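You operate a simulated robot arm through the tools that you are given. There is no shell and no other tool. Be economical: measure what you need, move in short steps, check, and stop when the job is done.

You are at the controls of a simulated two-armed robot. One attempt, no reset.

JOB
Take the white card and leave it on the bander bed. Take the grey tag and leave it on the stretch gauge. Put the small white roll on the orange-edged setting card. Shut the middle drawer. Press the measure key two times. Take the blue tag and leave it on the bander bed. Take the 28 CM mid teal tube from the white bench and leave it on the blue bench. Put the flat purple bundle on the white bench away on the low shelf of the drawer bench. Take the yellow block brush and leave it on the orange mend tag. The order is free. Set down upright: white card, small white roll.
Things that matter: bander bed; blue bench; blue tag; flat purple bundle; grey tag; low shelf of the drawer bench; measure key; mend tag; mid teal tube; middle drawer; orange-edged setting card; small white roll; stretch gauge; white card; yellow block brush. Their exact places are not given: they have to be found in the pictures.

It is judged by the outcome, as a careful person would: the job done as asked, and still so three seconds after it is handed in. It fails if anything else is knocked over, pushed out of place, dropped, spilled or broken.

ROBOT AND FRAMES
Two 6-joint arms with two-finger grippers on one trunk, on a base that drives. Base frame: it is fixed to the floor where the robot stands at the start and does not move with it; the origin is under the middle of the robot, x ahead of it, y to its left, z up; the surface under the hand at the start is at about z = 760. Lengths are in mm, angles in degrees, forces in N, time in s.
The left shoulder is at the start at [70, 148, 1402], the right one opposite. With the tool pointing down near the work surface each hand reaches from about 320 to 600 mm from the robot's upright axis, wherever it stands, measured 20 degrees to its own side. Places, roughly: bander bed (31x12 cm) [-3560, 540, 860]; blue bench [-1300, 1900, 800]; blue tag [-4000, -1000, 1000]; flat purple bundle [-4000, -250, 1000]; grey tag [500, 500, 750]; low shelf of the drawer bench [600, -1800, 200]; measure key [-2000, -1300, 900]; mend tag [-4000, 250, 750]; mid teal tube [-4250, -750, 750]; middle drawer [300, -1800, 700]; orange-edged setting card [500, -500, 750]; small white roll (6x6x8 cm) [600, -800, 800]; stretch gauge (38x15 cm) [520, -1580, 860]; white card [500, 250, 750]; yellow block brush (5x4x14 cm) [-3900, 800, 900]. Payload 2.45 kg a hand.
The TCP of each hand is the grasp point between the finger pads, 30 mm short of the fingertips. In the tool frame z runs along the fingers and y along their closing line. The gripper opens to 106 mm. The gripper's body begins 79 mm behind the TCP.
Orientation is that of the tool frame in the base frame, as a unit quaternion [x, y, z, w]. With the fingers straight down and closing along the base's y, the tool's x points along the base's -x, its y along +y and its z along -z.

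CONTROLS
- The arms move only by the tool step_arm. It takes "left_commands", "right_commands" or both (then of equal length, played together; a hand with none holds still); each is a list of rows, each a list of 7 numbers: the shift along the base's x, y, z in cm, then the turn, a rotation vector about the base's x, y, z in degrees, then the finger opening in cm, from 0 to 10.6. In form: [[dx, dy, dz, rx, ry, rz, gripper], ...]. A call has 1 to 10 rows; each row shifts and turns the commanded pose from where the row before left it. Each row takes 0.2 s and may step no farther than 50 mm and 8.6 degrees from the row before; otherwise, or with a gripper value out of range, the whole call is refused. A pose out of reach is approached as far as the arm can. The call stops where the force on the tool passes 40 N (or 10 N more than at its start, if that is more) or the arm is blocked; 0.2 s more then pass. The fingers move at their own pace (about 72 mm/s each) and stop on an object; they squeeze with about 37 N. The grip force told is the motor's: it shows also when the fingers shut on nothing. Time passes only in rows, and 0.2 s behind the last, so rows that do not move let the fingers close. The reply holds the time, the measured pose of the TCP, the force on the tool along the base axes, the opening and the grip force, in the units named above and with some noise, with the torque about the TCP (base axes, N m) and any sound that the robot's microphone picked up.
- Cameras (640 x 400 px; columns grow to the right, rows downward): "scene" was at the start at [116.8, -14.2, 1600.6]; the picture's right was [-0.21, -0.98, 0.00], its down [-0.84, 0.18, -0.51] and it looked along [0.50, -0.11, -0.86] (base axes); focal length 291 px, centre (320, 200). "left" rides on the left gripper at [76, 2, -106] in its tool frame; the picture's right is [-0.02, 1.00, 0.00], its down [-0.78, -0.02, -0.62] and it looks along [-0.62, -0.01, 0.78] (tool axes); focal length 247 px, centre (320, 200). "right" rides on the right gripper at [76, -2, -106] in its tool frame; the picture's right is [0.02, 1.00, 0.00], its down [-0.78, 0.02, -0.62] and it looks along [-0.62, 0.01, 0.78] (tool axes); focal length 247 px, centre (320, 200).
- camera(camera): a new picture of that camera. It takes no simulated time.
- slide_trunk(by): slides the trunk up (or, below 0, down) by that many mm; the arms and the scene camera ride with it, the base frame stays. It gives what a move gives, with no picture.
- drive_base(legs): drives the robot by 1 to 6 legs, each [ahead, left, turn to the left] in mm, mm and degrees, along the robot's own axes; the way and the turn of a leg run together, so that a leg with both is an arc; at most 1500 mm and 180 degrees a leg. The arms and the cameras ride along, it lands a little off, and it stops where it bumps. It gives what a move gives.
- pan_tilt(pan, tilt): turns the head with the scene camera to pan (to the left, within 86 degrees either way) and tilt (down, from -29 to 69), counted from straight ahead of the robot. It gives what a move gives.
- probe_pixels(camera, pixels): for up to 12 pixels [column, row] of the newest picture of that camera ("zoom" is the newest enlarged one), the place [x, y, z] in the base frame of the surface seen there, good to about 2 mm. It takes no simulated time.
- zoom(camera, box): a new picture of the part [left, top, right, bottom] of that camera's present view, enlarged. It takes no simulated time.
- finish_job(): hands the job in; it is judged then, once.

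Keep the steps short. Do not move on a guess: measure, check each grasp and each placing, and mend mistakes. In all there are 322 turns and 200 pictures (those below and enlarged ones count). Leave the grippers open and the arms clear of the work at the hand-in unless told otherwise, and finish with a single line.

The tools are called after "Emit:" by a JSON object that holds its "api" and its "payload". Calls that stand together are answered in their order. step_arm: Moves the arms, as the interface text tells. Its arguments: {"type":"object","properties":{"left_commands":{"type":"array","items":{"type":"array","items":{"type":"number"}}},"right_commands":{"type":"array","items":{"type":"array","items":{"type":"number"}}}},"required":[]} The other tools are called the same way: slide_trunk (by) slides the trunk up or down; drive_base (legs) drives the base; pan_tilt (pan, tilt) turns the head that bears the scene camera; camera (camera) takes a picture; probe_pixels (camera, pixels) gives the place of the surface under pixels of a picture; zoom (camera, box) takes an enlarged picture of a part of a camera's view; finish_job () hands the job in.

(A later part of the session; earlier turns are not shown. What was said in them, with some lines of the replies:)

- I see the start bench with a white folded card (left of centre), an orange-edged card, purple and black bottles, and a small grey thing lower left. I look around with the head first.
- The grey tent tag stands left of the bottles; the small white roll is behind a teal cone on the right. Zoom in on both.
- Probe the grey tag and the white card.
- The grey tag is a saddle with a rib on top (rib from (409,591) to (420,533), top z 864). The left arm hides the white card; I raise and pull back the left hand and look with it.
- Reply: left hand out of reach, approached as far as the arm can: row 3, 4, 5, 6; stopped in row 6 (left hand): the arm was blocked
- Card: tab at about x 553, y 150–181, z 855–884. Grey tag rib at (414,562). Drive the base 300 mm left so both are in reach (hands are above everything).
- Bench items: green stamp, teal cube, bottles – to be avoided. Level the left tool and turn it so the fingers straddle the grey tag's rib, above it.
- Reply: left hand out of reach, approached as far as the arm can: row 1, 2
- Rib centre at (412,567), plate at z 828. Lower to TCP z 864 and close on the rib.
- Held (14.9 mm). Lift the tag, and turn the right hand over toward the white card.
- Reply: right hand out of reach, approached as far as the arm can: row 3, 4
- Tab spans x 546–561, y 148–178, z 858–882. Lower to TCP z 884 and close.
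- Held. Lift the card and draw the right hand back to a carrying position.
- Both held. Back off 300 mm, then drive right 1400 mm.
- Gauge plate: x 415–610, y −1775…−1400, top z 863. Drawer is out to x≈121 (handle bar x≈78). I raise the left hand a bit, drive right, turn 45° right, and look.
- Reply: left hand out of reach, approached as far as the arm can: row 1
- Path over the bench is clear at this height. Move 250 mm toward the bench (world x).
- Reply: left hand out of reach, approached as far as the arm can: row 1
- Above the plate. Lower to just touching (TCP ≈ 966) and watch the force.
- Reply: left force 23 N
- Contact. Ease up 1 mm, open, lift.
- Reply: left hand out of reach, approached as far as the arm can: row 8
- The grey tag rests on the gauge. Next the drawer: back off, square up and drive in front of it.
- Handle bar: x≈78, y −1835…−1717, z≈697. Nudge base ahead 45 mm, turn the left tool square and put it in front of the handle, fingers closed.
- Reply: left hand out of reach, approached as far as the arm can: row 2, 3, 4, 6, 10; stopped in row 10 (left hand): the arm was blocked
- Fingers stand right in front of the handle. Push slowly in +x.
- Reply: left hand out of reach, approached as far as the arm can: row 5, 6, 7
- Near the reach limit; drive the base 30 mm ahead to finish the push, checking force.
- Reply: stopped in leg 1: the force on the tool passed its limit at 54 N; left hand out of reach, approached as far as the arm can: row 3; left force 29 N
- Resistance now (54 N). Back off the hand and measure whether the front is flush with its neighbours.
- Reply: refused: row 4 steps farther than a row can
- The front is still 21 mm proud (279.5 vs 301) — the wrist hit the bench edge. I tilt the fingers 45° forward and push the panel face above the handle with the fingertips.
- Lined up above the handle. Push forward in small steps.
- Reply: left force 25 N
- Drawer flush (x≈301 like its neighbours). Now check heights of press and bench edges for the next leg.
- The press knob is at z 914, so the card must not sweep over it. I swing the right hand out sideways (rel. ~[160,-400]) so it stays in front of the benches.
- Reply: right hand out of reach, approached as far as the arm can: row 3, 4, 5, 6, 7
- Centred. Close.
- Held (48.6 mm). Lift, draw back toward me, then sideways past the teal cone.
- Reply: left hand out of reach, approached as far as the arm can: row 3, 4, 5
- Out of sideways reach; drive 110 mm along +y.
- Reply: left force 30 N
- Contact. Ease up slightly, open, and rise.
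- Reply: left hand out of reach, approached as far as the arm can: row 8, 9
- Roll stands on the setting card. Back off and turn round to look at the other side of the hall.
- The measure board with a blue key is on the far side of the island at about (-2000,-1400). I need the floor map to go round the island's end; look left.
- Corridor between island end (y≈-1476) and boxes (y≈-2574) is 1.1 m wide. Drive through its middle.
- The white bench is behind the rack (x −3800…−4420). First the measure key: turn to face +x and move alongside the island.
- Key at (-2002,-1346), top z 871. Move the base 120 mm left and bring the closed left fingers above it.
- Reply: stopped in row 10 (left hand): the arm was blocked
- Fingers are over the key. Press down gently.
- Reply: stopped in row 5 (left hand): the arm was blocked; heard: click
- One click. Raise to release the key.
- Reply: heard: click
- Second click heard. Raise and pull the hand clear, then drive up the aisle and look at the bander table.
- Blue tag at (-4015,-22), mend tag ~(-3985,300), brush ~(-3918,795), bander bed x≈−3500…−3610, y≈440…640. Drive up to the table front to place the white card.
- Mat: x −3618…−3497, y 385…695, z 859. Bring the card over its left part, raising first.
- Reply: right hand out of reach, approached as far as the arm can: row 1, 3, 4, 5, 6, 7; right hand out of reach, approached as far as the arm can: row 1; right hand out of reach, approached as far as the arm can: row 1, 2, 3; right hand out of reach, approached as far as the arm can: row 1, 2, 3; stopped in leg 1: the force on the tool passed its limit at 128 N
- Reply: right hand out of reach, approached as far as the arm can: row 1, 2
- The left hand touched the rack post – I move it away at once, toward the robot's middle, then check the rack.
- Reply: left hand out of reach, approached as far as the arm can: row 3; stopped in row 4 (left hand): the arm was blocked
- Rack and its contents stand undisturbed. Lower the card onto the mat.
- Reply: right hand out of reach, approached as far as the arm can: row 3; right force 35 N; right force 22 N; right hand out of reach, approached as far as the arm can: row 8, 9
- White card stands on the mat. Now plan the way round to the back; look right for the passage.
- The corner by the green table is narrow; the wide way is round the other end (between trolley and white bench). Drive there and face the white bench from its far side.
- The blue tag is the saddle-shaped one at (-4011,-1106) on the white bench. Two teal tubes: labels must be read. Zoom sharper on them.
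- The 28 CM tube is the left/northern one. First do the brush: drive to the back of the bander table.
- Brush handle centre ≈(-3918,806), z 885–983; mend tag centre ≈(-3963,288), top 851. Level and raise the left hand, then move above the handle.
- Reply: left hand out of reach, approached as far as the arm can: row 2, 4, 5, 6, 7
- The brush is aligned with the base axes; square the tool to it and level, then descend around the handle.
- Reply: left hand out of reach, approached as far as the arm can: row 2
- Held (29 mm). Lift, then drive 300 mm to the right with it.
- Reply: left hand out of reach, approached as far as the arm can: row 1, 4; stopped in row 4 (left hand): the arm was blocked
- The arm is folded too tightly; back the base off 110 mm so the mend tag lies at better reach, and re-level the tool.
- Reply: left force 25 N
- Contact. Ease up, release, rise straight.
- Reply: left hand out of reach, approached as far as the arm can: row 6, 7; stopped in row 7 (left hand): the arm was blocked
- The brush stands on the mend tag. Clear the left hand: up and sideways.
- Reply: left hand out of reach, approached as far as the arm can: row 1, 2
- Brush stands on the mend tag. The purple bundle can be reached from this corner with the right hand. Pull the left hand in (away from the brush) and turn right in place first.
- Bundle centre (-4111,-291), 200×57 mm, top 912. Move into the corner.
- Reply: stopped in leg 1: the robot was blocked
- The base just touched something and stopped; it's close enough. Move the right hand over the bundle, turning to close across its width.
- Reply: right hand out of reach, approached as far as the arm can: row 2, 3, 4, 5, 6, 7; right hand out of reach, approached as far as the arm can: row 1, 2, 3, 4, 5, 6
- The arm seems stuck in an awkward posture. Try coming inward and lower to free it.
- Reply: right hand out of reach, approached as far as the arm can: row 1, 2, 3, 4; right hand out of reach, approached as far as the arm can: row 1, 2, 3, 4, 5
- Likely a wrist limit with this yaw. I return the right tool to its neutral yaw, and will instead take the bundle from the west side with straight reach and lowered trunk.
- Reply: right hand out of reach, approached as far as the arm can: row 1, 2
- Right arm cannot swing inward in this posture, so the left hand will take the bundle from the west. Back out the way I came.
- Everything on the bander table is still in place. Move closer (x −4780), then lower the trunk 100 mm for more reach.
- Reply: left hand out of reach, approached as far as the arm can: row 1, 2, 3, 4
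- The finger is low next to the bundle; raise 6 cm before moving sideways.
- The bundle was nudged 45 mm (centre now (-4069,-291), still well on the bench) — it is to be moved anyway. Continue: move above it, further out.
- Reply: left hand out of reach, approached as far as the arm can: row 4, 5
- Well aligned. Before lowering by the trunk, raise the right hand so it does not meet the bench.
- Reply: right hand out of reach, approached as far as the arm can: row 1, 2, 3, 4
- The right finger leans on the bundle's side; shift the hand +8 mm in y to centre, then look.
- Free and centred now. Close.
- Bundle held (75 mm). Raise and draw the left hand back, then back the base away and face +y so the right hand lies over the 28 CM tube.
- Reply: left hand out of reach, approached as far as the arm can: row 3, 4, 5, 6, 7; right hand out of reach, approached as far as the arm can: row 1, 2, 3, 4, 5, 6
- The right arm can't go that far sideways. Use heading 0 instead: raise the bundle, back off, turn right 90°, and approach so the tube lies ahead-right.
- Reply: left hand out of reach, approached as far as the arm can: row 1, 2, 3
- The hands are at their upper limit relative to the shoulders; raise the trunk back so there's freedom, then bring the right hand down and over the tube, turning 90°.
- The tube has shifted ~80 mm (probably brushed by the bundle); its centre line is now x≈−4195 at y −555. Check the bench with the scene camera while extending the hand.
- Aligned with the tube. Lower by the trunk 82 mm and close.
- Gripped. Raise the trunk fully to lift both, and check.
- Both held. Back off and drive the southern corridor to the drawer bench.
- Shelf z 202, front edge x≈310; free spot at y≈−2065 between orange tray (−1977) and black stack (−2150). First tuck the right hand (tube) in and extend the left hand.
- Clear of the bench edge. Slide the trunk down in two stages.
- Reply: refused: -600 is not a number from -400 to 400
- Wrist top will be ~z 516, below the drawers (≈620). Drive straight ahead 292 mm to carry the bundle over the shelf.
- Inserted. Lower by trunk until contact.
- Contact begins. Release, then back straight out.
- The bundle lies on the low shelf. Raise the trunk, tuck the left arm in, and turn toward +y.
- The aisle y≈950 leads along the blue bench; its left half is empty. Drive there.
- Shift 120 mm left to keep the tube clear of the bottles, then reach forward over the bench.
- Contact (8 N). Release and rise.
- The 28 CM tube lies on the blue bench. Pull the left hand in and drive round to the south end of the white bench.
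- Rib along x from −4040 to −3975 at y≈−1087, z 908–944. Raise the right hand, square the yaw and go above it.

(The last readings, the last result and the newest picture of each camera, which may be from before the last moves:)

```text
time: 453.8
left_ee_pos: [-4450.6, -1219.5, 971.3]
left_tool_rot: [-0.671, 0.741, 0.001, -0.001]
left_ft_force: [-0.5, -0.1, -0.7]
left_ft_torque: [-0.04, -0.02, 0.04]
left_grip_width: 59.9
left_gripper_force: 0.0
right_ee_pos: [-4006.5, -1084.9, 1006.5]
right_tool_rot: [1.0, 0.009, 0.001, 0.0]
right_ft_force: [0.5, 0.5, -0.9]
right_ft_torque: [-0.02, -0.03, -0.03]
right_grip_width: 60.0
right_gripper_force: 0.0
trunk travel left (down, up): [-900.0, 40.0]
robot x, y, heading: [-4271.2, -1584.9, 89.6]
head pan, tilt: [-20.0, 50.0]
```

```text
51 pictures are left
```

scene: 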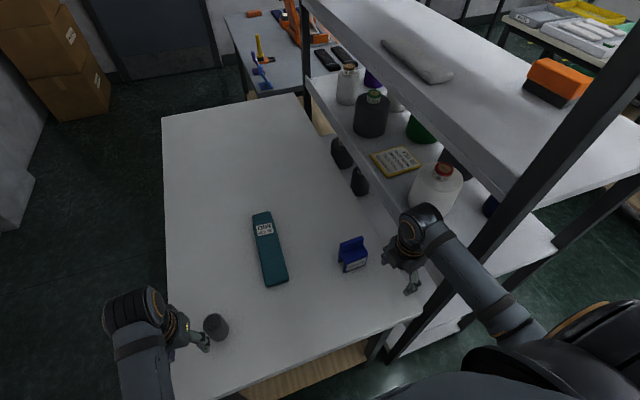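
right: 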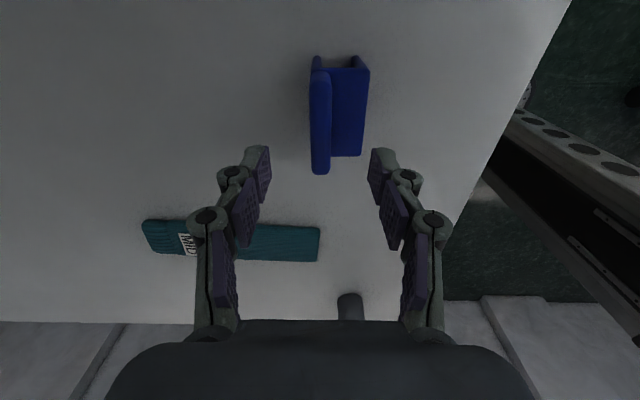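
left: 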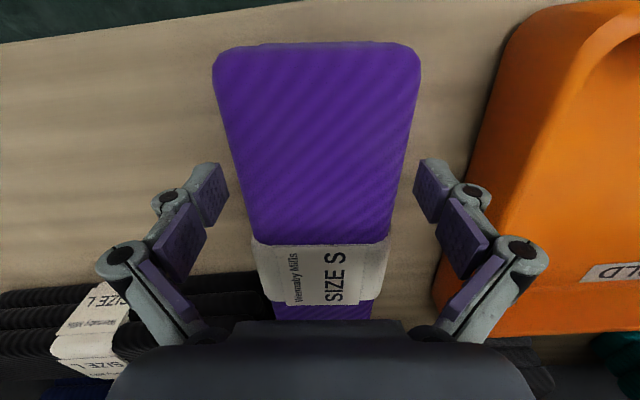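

Emit:
{"api": "probe_pixels", "payload": {"camera": "right", "pixels": [[320, 90], [320, 130], [320, 165], [345, 110]]}}

Emit:
{"api": "step_arm", "payload": {"right_commands": [[-0.1, -0.2, -3, 0, 0, 0, 5], [0, 0, -3.4, 0, 0, 0, 4]]}}

Emit:
{"api": "camera", "payload": {"camera": "right"}}

```text
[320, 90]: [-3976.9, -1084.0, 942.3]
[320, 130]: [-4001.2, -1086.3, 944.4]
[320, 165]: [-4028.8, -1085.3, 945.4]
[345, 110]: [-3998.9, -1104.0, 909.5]
```

```text
time: 454.4
left_ee_pos: [-4449.5, -1222.2, 971.6]
left_tool_rot: [-0.671, 0.741, 0.0, -0.001]
left_ft_force: [0.4, -0.1, 0.0]
left_ft_torque: [-0.02, -0.01, 0.01]
left_grip_width: 59.9
left_gripper_force: 0.2
right_ee_pos: [-4008.8, -1088.9, 942.3]
right_tool_rot: [1.0, 0.009, 0.0, 0.0]
right_ft_force: [-0.7, 0.2, 0.4]
right_ft_torque: [-0.04, 0.0, -0.02]
right_grip_width: 40.1
right_gripper_force: 0.0
trunk travel left (down, up): [-900.0, 40.0]
robot x, y, heading: [-4267.4, -1582.1, 89.7]
head pan, tilt: [-20.0, 50.0]
```

```text
50 pictures are left
```

right: 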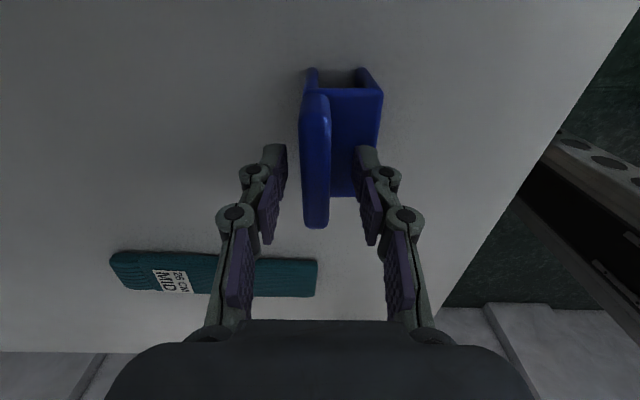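

Straddling the rib. Close and lift.

Emit:
{"api": "step_arm", "payload": {"right_commands": [[0, 0, 0, 0, 0, 0, 1], [0, 0, 0, 0, 0, 0, 0], [0, 0, 0, 0, 0, 0, 0]]}}

Emit:
{"api": "step_arm", "payload": {"right_commands": [[0, 0, 3, 0, 0, 0, 0], [0, 0, 3, 0, 0, 0, 0], [0, 0, 1, 0, 0, 0, 0], [0, -3, 0, 0, 0, 0, 0], [0, -3, 0, 0, 0, 0, 0], [0, -3, 0, 0, 0, 0, 0]]}}

Emit:
{"api": "camera", "payload": {"camera": "scene"}}

```text
time: 455.2
left_ee_pos: [-4449.8, -1221.8, 971.9]
left_tool_rot: [-0.672, 0.74, 0.0, 0.0]
left_ft_force: [0.0, -0.2, 0.5]
left_ft_torque: [-0.02, 0.0, -0.01]
left_grip_width: 60.1
left_gripper_force: 0.1
right_ee_pos: [-4006.9, -1090.1, 943.5]
right_tool_rot: [1.0, 0.009, 0.0, 0.0]
right_ft_force: [-0.2, -0.5, 0.2]
right_ft_torque: [-0.04, 0.02, 0.0]
right_grip_width: 14.9
right_gripper_force: 36.8
trunk travel left (down, up): [-900.0, 40.0]
robot x, y, heading: [-4266.6, -1582.3, 89.6]
head pan, tilt: [-20.0, 50.0]
```

```text
time: 456.6
left_ee_pos: [-4450.7, -1222.1, 972.2]
left_tool_rot: [-0.671, 0.742, 0.001, -0.001]
left_ft_force: [-0.1, 0.1, -0.1]
left_ft_torque: [-0.01, -0.01, 0.01]
left_grip_width: 60.3
left_gripper_force: 0.1
right_ee_pos: [-4007.1, -1179.4, 1014.4]
right_tool_rot: [1.0, 0.009, 0.0, 0.0]
right_ft_force: [0.1, 0.6, -0.6]
right_ft_torque: [0.0, 0.02, 0.03]
right_grip_width: 14.9
right_gripper_force: 37.1
trunk travel left (down, up): [-900.0, 40.0]
robot x, y, heading: [-4267.0, -1583.4, 89.6]
head pan, tilt: [-20.0, 50.0]
```

```text
49 pictures are left
```

scene: 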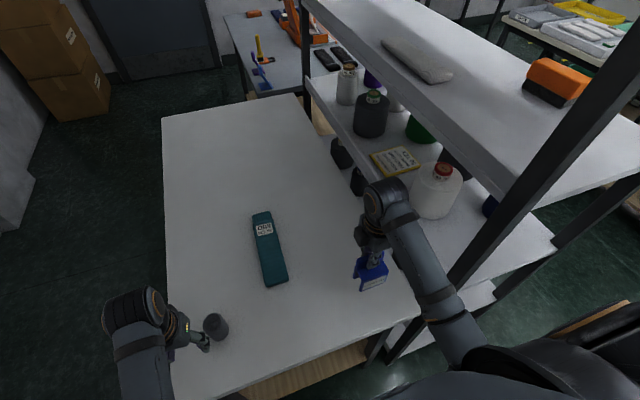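

Tag held (14.9 mm). Drive out and round to the front of the bander table.

Emit:
{"api": "drive_base", "payload": {"legs": [[-310, 0, 0], [0, -1490, 0], [0, 0, 90], [0, -1500, 0], [0, -650, 0]]}}

Emit:
{"api": "pan_tilt", "payload": {"pan": -10, "tilt": 40}}

Emit:
{"api": "camera", "payload": {"camera": "scene"}}

```text
time: 479.7
left_ee_pos: [-3091.4, 58.5, 971.5]
left_tool_rot: [0.998, -0.069, 0.001, 0.0]
left_ft_force: [-0.5, 1.1, -0.7]
left_ft_torque: [0.02, 0.0, 0.02]
left_grip_width: 59.8
left_gripper_force: 0.1
right_ee_pos: [-3116.8, 503.2, 1014.2]
right_tool_rot: [0.715, 0.699, 0.0, 0.0]
right_ft_force: [-0.4, 0.1, -0.7]
right_ft_torque: [0.02, 0.01, 0.0]
right_grip_width: 14.7
right_gripper_force: 37.3
trunk travel left (down, up): [-900.0, 40.0]
robot x, y, heading: [-2723.1, 228.3, 177.3]
head pan, tilt: [-20.0, 50.0]
```

```text
time: 480.4
left_ee_pos: [-3091.9, 60.7, 970.4]
left_tool_rot: [0.998, -0.069, 0.0, 0.001]
left_ft_force: [-0.1, -0.6, -0.1]
left_ft_torque: [-0.02, 0.0, 0.02]
left_grip_width: 60.1
left_gripper_force: 0.1
right_ee_pos: [-3116.8, 503.5, 1013.4]
right_tool_rot: [0.715, 0.699, 0.0, 0.001]
right_ft_force: [0.0, -0.2, 0.1]
right_ft_torque: [0.0, 0.03, 0.0]
right_grip_width: 15.0
right_gripper_force: 37.3
trunk travel left (down, up): [-900.0, 40.0]
robot x, y, heading: [-2722.8, 226.0, 177.2]
head pan, tilt: [-10.0, 40.0]
```

```text
48 pictures are left
```

scene: 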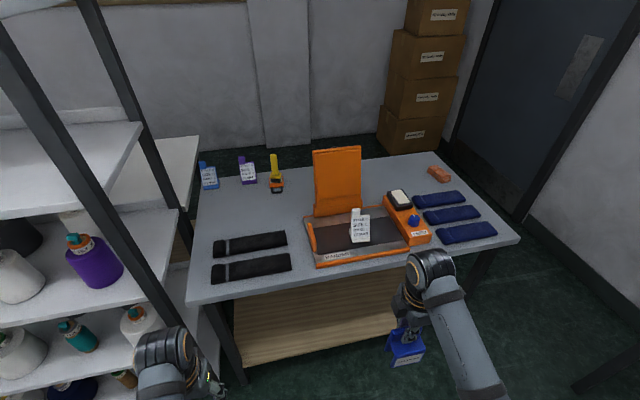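

Emit:
{"api": "step_arm", "payload": {"right_commands": [[-2, -2, -1, 0, 0, 0, 0], [-2, -2, -1, 0, 0, 0, 0], [-2, -2, 0, 0, 0, 0, 0]]}}

Emit:
{"api": "drive_base", "payload": {"legs": [[0, -5, 2.8], [390, 0, 0]]}}

Emit:
{"api": "camera", "payload": {"camera": "scene"}}

```text
time: 481.2
left_ee_pos: [-3091.8, 59.4, 970.8]
left_tool_rot: [0.998, -0.068, 0.0, 0.001]
left_ft_force: [-0.4, -0.2, 0.1]
left_ft_torque: [-0.02, 0.0, 0.01]
left_grip_width: 59.9
left_gripper_force: 0.0
right_ee_pos: [-3178.5, 443.4, 995.2]
right_tool_rot: [0.715, 0.699, 0.0, 0.0]
right_ft_force: [-0.3, 0.0, -0.2]
right_ft_torque: [0.0, 0.0, 0.02]
right_grip_width: 14.9
right_gripper_force: 36.8
trunk travel left (down, up): [-900.0, 40.0]
robot x, y, heading: [-2723.5, 229.1, 177.4]
head pan, tilt: [-10.0, 40.0]
```

```text
time: 484.1
left_ee_pos: [-3471.8, 44.8, 971.7]
left_tool_rot: [0.999, -0.043, 0.0, 0.0]
left_ft_force: [0.3, -0.4, -0.1]
left_ft_torque: [0.0, 0.03, -0.03]
left_grip_width: 59.9
left_gripper_force: 0.0
right_ee_pos: [-3578.2, 426.1, 993.9]
right_tool_rot: [0.697, 0.717, 0.0, 0.0]
right_ft_force: [-0.3, -0.1, -0.5]
right_ft_torque: [0.04, 0.02, 0.0]
right_grip_width: 14.7
right_gripper_force: 37.0
trunk travel left (down, up): [-900.0, 40.0]
robot x, y, heading: [-3112.0, 234.2, -179.6]
head pan, tilt: [-10.0, 40.0]
```

```text
47 pictures are left
```

scene: 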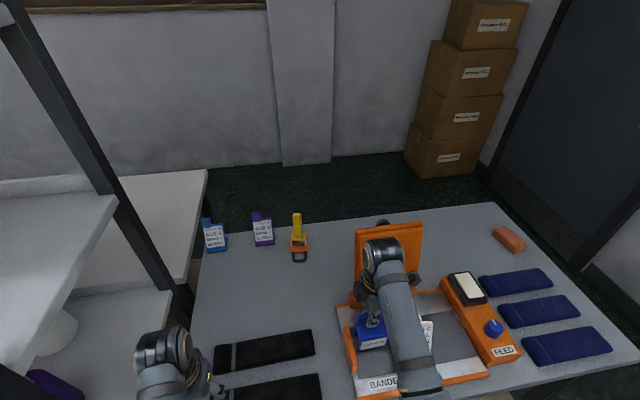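

Emit:
{"api": "step_arm", "payload": {"right_commands": [[0.2, 2, 0, 0, 0, 0, 0], [0.1, 1.5, 0, 0, 0, 0, 0], [0, 0, -1.5, 0, 0, 0, 0]]}}

Emit:
{"api": "pan_tilt", "payload": {"pan": -15, "tilt": 55}}

Emit:
{"api": "zoom", "payload": {"camera": "scene", "box": [250, 120, 450, 300]}}

Emit:
{"api": "camera", "payload": {"camera": "right"}}

```text
time: 484.9
left_ee_pos: [-3474.1, 44.0, 971.3]
left_tool_rot: [0.999, -0.044, 0.001, 0.001]
left_ft_force: [-0.9, -0.3, 0.2]
left_ft_torque: [0.02, -0.01, -0.02]
left_grip_width: 60.1
left_gripper_force: 0.1
right_ee_pos: [-3574.4, 459.3, 977.9]
right_tool_rot: [0.698, 0.717, 0.001, 0.0]
right_ft_force: [0.2, -0.5, -0.3]
right_ft_torque: [0.01, -0.01, -0.01]
right_grip_width: 14.9
right_gripper_force: 36.5
trunk travel left (down, up): [-900.0, 40.0]
robot x, y, heading: [-3112.9, 230.1, -179.6]
head pan, tilt: [-10.0, 40.0]
```

```text
time: 485.6
left_ee_pos: [-3472.7, 45.0, 971.1]
left_tool_rot: [0.999, -0.043, 0.0, 0.001]
left_ft_force: [0.0, -0.7, 0.2]
left_ft_torque: [-0.02, 0.02, -0.01]
left_grip_width: 60.1
left_gripper_force: 0.2
right_ee_pos: [-3575.2, 460.2, 979.7]
right_tool_rot: [0.697, 0.717, 0.0, 0.0]
right_ft_force: [0.3, -0.1, 0.5]
right_ft_torque: [0.03, 0.04, 0.0]
right_grip_width: 14.7
right_gripper_force: 37.2
trunk travel left (down, up): [-900.0, 40.0]
robot x, y, heading: [-3110.3, 228.8, -179.7]
head pan, tilt: [-15.0, 55.0]
```

```text
2.22 times, centred on (350, 210) of scene
```

zoom: 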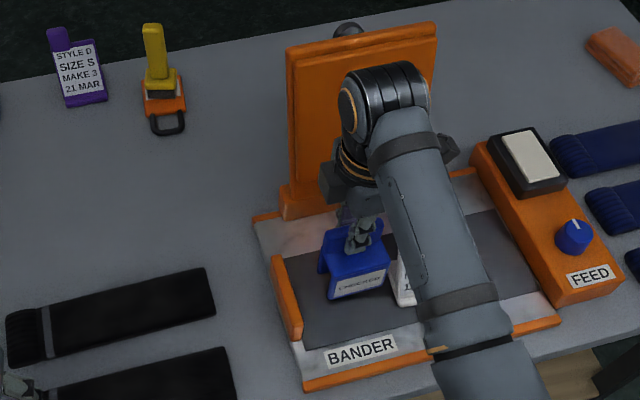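

```text
45 pictures are left
```

right: 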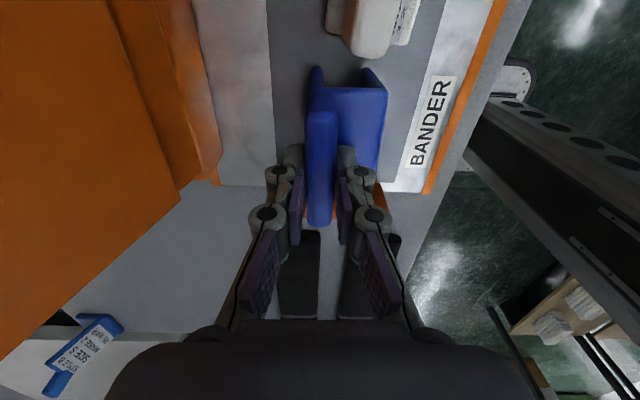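

Well placed over the mat, clear of rail and card. Lower to contact.

Emit:
{"api": "step_arm", "payload": {"right_commands": [[0, 0, -1.2, 0, 0, 0, 0], [0, 0, -0.5, 0, 0, 0, 0], [0, 0, -0.2, 0, 0, 0, 0], [0, 0, -0.2, 0, 0, 0, 0], [0, 0, 0, 0, 0, 0, 0]]}}

```text
time: 486.9
left_ee_pos: [-3471.6, 44.6, 971.2]
left_tool_rot: [0.999, -0.044, 0.0, 0.001]
left_ft_force: [0.6, 0.1, 0.7]
left_ft_torque: [-0.01, 0.0, -0.03]
left_grip_width: 60.0
left_gripper_force: 0.1
right_ee_pos: [-3575.7, 459.6, 959.7]
right_tool_rot: [0.697, 0.717, 0.0, -0.002]
right_ft_force: [-1.3, 0.9, 14.7]
right_ft_torque: [-0.01, 0.01, 0.02]
right_grip_width: 14.9
right_gripper_force: 36.9
trunk travel left (down, up): [-900.0, 40.0]
robot x, y, heading: [-3112.9, 233.7, -179.7]
head pan, tilt: [-15.0, 55.0]
```

Contact. Release with a small opening, rise, then withdraw toward the robot.

Emit:
{"api": "step_arm", "payload": {"right_commands": [[0, 0, 0.1, 0, 0, 0, 0], [0, 0, 0, 0, 0, 0, 2.5], [0, 0, 0, 0, 0, 0, 3.5], [0, 0, 2, 0, 0, 0, 3.5], [0, 0, 3, 0, 0, 0, 3.5], [0, 0, 2, 0, 0, 0, 3.5], [3, 0, 0, 0, 0, 0, 3.5], [3, 0, 0, 0, 0, 0, 3.5]]}}

Emit:
{"api": "zoom", "payload": {"camera": "scene", "box": [230, 100, 470, 310]}}

```text
time: 488.6
left_ee_pos: [-3472.4, 44.8, 972.0]
left_tool_rot: [0.999, -0.044, 0.0, 0.001]
left_ft_force: [0.0, 0.4, -0.6]
left_ft_torque: [-0.01, 0.02, 0.01]
left_grip_width: 60.1
left_gripper_force: 0.0
right_ee_pos: [-3514.0, 461.4, 1025.7]
right_tool_rot: [0.697, 0.717, -0.001, 0.0]
right_ft_force: [0.2, -0.2, 0.0]
right_ft_torque: [-0.01, 0.01, 0.01]
right_grip_width: 34.9
right_gripper_force: 0.1
right hand out of reach, approached as far as the arm can: row 8
trunk travel left (down, up): [-900.0, 40.0]
robot x, y, heading: [-3110.8, 233.6, -179.8]
head pan, tilt: [-15.0, 55.0]
```

```text
1.90 times, centred on (350, 205) of scene
```

zoom: 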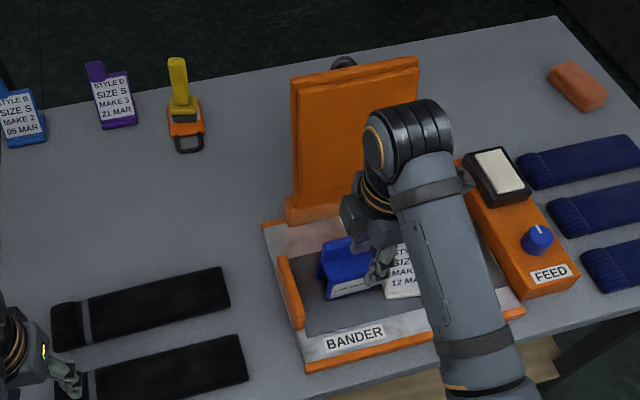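

Now back away straight and check.

Emit:
{"api": "drive_base", "payload": {"legs": [[-350, 0, 0]]}}

Emit:
{"api": "pan_tilt", "payload": {"pan": -15, "tilt": 35}}

Emit:
{"api": "camera", "payload": {"camera": "scene"}}

Emit:
{"api": "zoom", "payload": {"camera": "scene", "box": [190, 140, 430, 290]}}

```text
time: 490.9
left_ee_pos: [-3120.9, 46.1, 971.0]
left_tool_rot: [0.999, -0.041, 0.0, 0.001]
left_ft_force: [-0.7, -0.3, 0.2]
left_ft_torque: [-0.04, 0.01, 0.0]
left_grip_width: 60.4
left_gripper_force: 0.0
right_ee_pos: [-3165.2, 461.4, 1024.2]
right_tool_rot: [0.696, 0.718, -0.001, 0.0]
right_ft_force: [-0.2, 0.1, 0.3]
right_ft_torque: [0.02, 0.0, -0.01]
right_grip_width: 35.0
right_gripper_force: 0.1
trunk travel left (down, up): [-900.0, 40.0]
robot x, y, heading: [-2759.3, 233.5, -179.7]
head pan, tilt: [-15.0, 55.0]
```

```text
time: 491.8
left_ee_pos: [-3119.4, 43.8, 971.0]
left_tool_rot: [0.999, -0.042, -0.001, 0.001]
left_ft_force: [-0.4, -0.1, 1.0]
left_ft_torque: [-0.01, -0.02, -0.01]
left_grip_width: 60.3
left_gripper_force: 0.0
right_ee_pos: [-3163.6, 461.6, 1025.1]
right_tool_rot: [0.696, 0.718, -0.001, -0.001]
right_ft_force: [-0.1, -0.1, -0.1]
right_ft_torque: [0.05, 0.03, -0.03]
right_grip_width: 34.9
right_gripper_force: 0.0
trunk travel left (down, up): [-900.0, 40.0]
robot x, y, heading: [-2760.1, 235.7, -179.9]
head pan, tilt: [-15.0, 35.0]
```

```text
43 pictures are left
```

scene: 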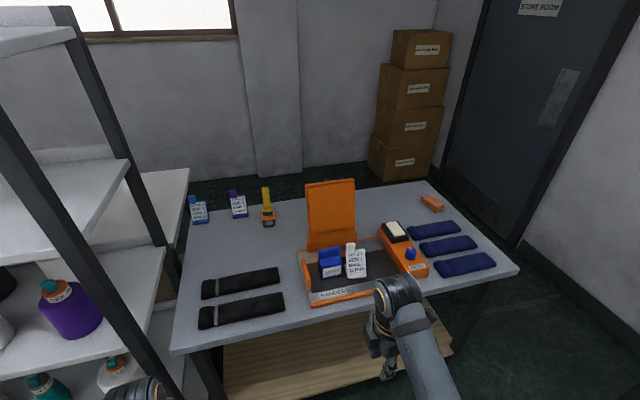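

```text
2.67 times, centred on (310, 215) of scene
```

zoom: 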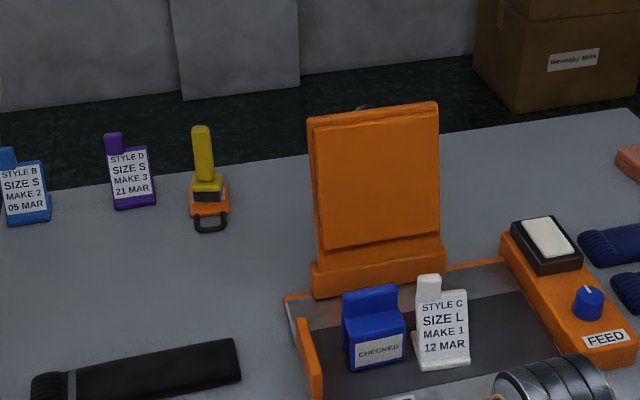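

Blue tag and white card stand on the mat, brush on the mend tag, neighbours undisturbed. Open the grippers fully and hand in.

Emit:
{"api": "step_arm", "payload": {"left_commands": [[0, 0, 0, 0, 0, 0, 10], [0, 0, 0, 0, 0, 0, 10]], "right_commands": [[0, 0, 0, 0, 0, 0, 10], [0, 0, 0, 0, 0, 0, 10]]}}

Emit:
{"api": "finish_job", "payload": {}}

```text
time: 492.4
left_ee_pos: [-3120.5, 45.2, 970.7]
left_tool_rot: [0.999, -0.042, 0.0, 0.001]
left_ft_force: [-0.8, 0.2, 0.8]
left_ft_torque: [-0.04, 0.03, 0.02]
left_grip_width: 100.1
left_gripper_force: 0.0
right_ee_pos: [-3163.9, 460.8, 1023.7]
right_tool_rot: [0.695, 0.719, -0.001, -0.001]
right_ft_force: [0.6, -0.1, 0.5]
right_ft_torque: [-0.01, 0.01, 0.01]
right_grip_width: 99.6
right_gripper_force: 0.1
trunk travel left (down, up): [-900.0, 40.0]
robot x, y, heading: [-2760.8, 232.9, -179.6]
head pan, tilt: [-15.0, 35.0]
```

```text
The job is handed in.
```

All nine tasks are done and the job is handed in; on the way the left hand bumped the rack post once and the base once stopped against something near the bander table and white bench, with nothing seen displaced either time.
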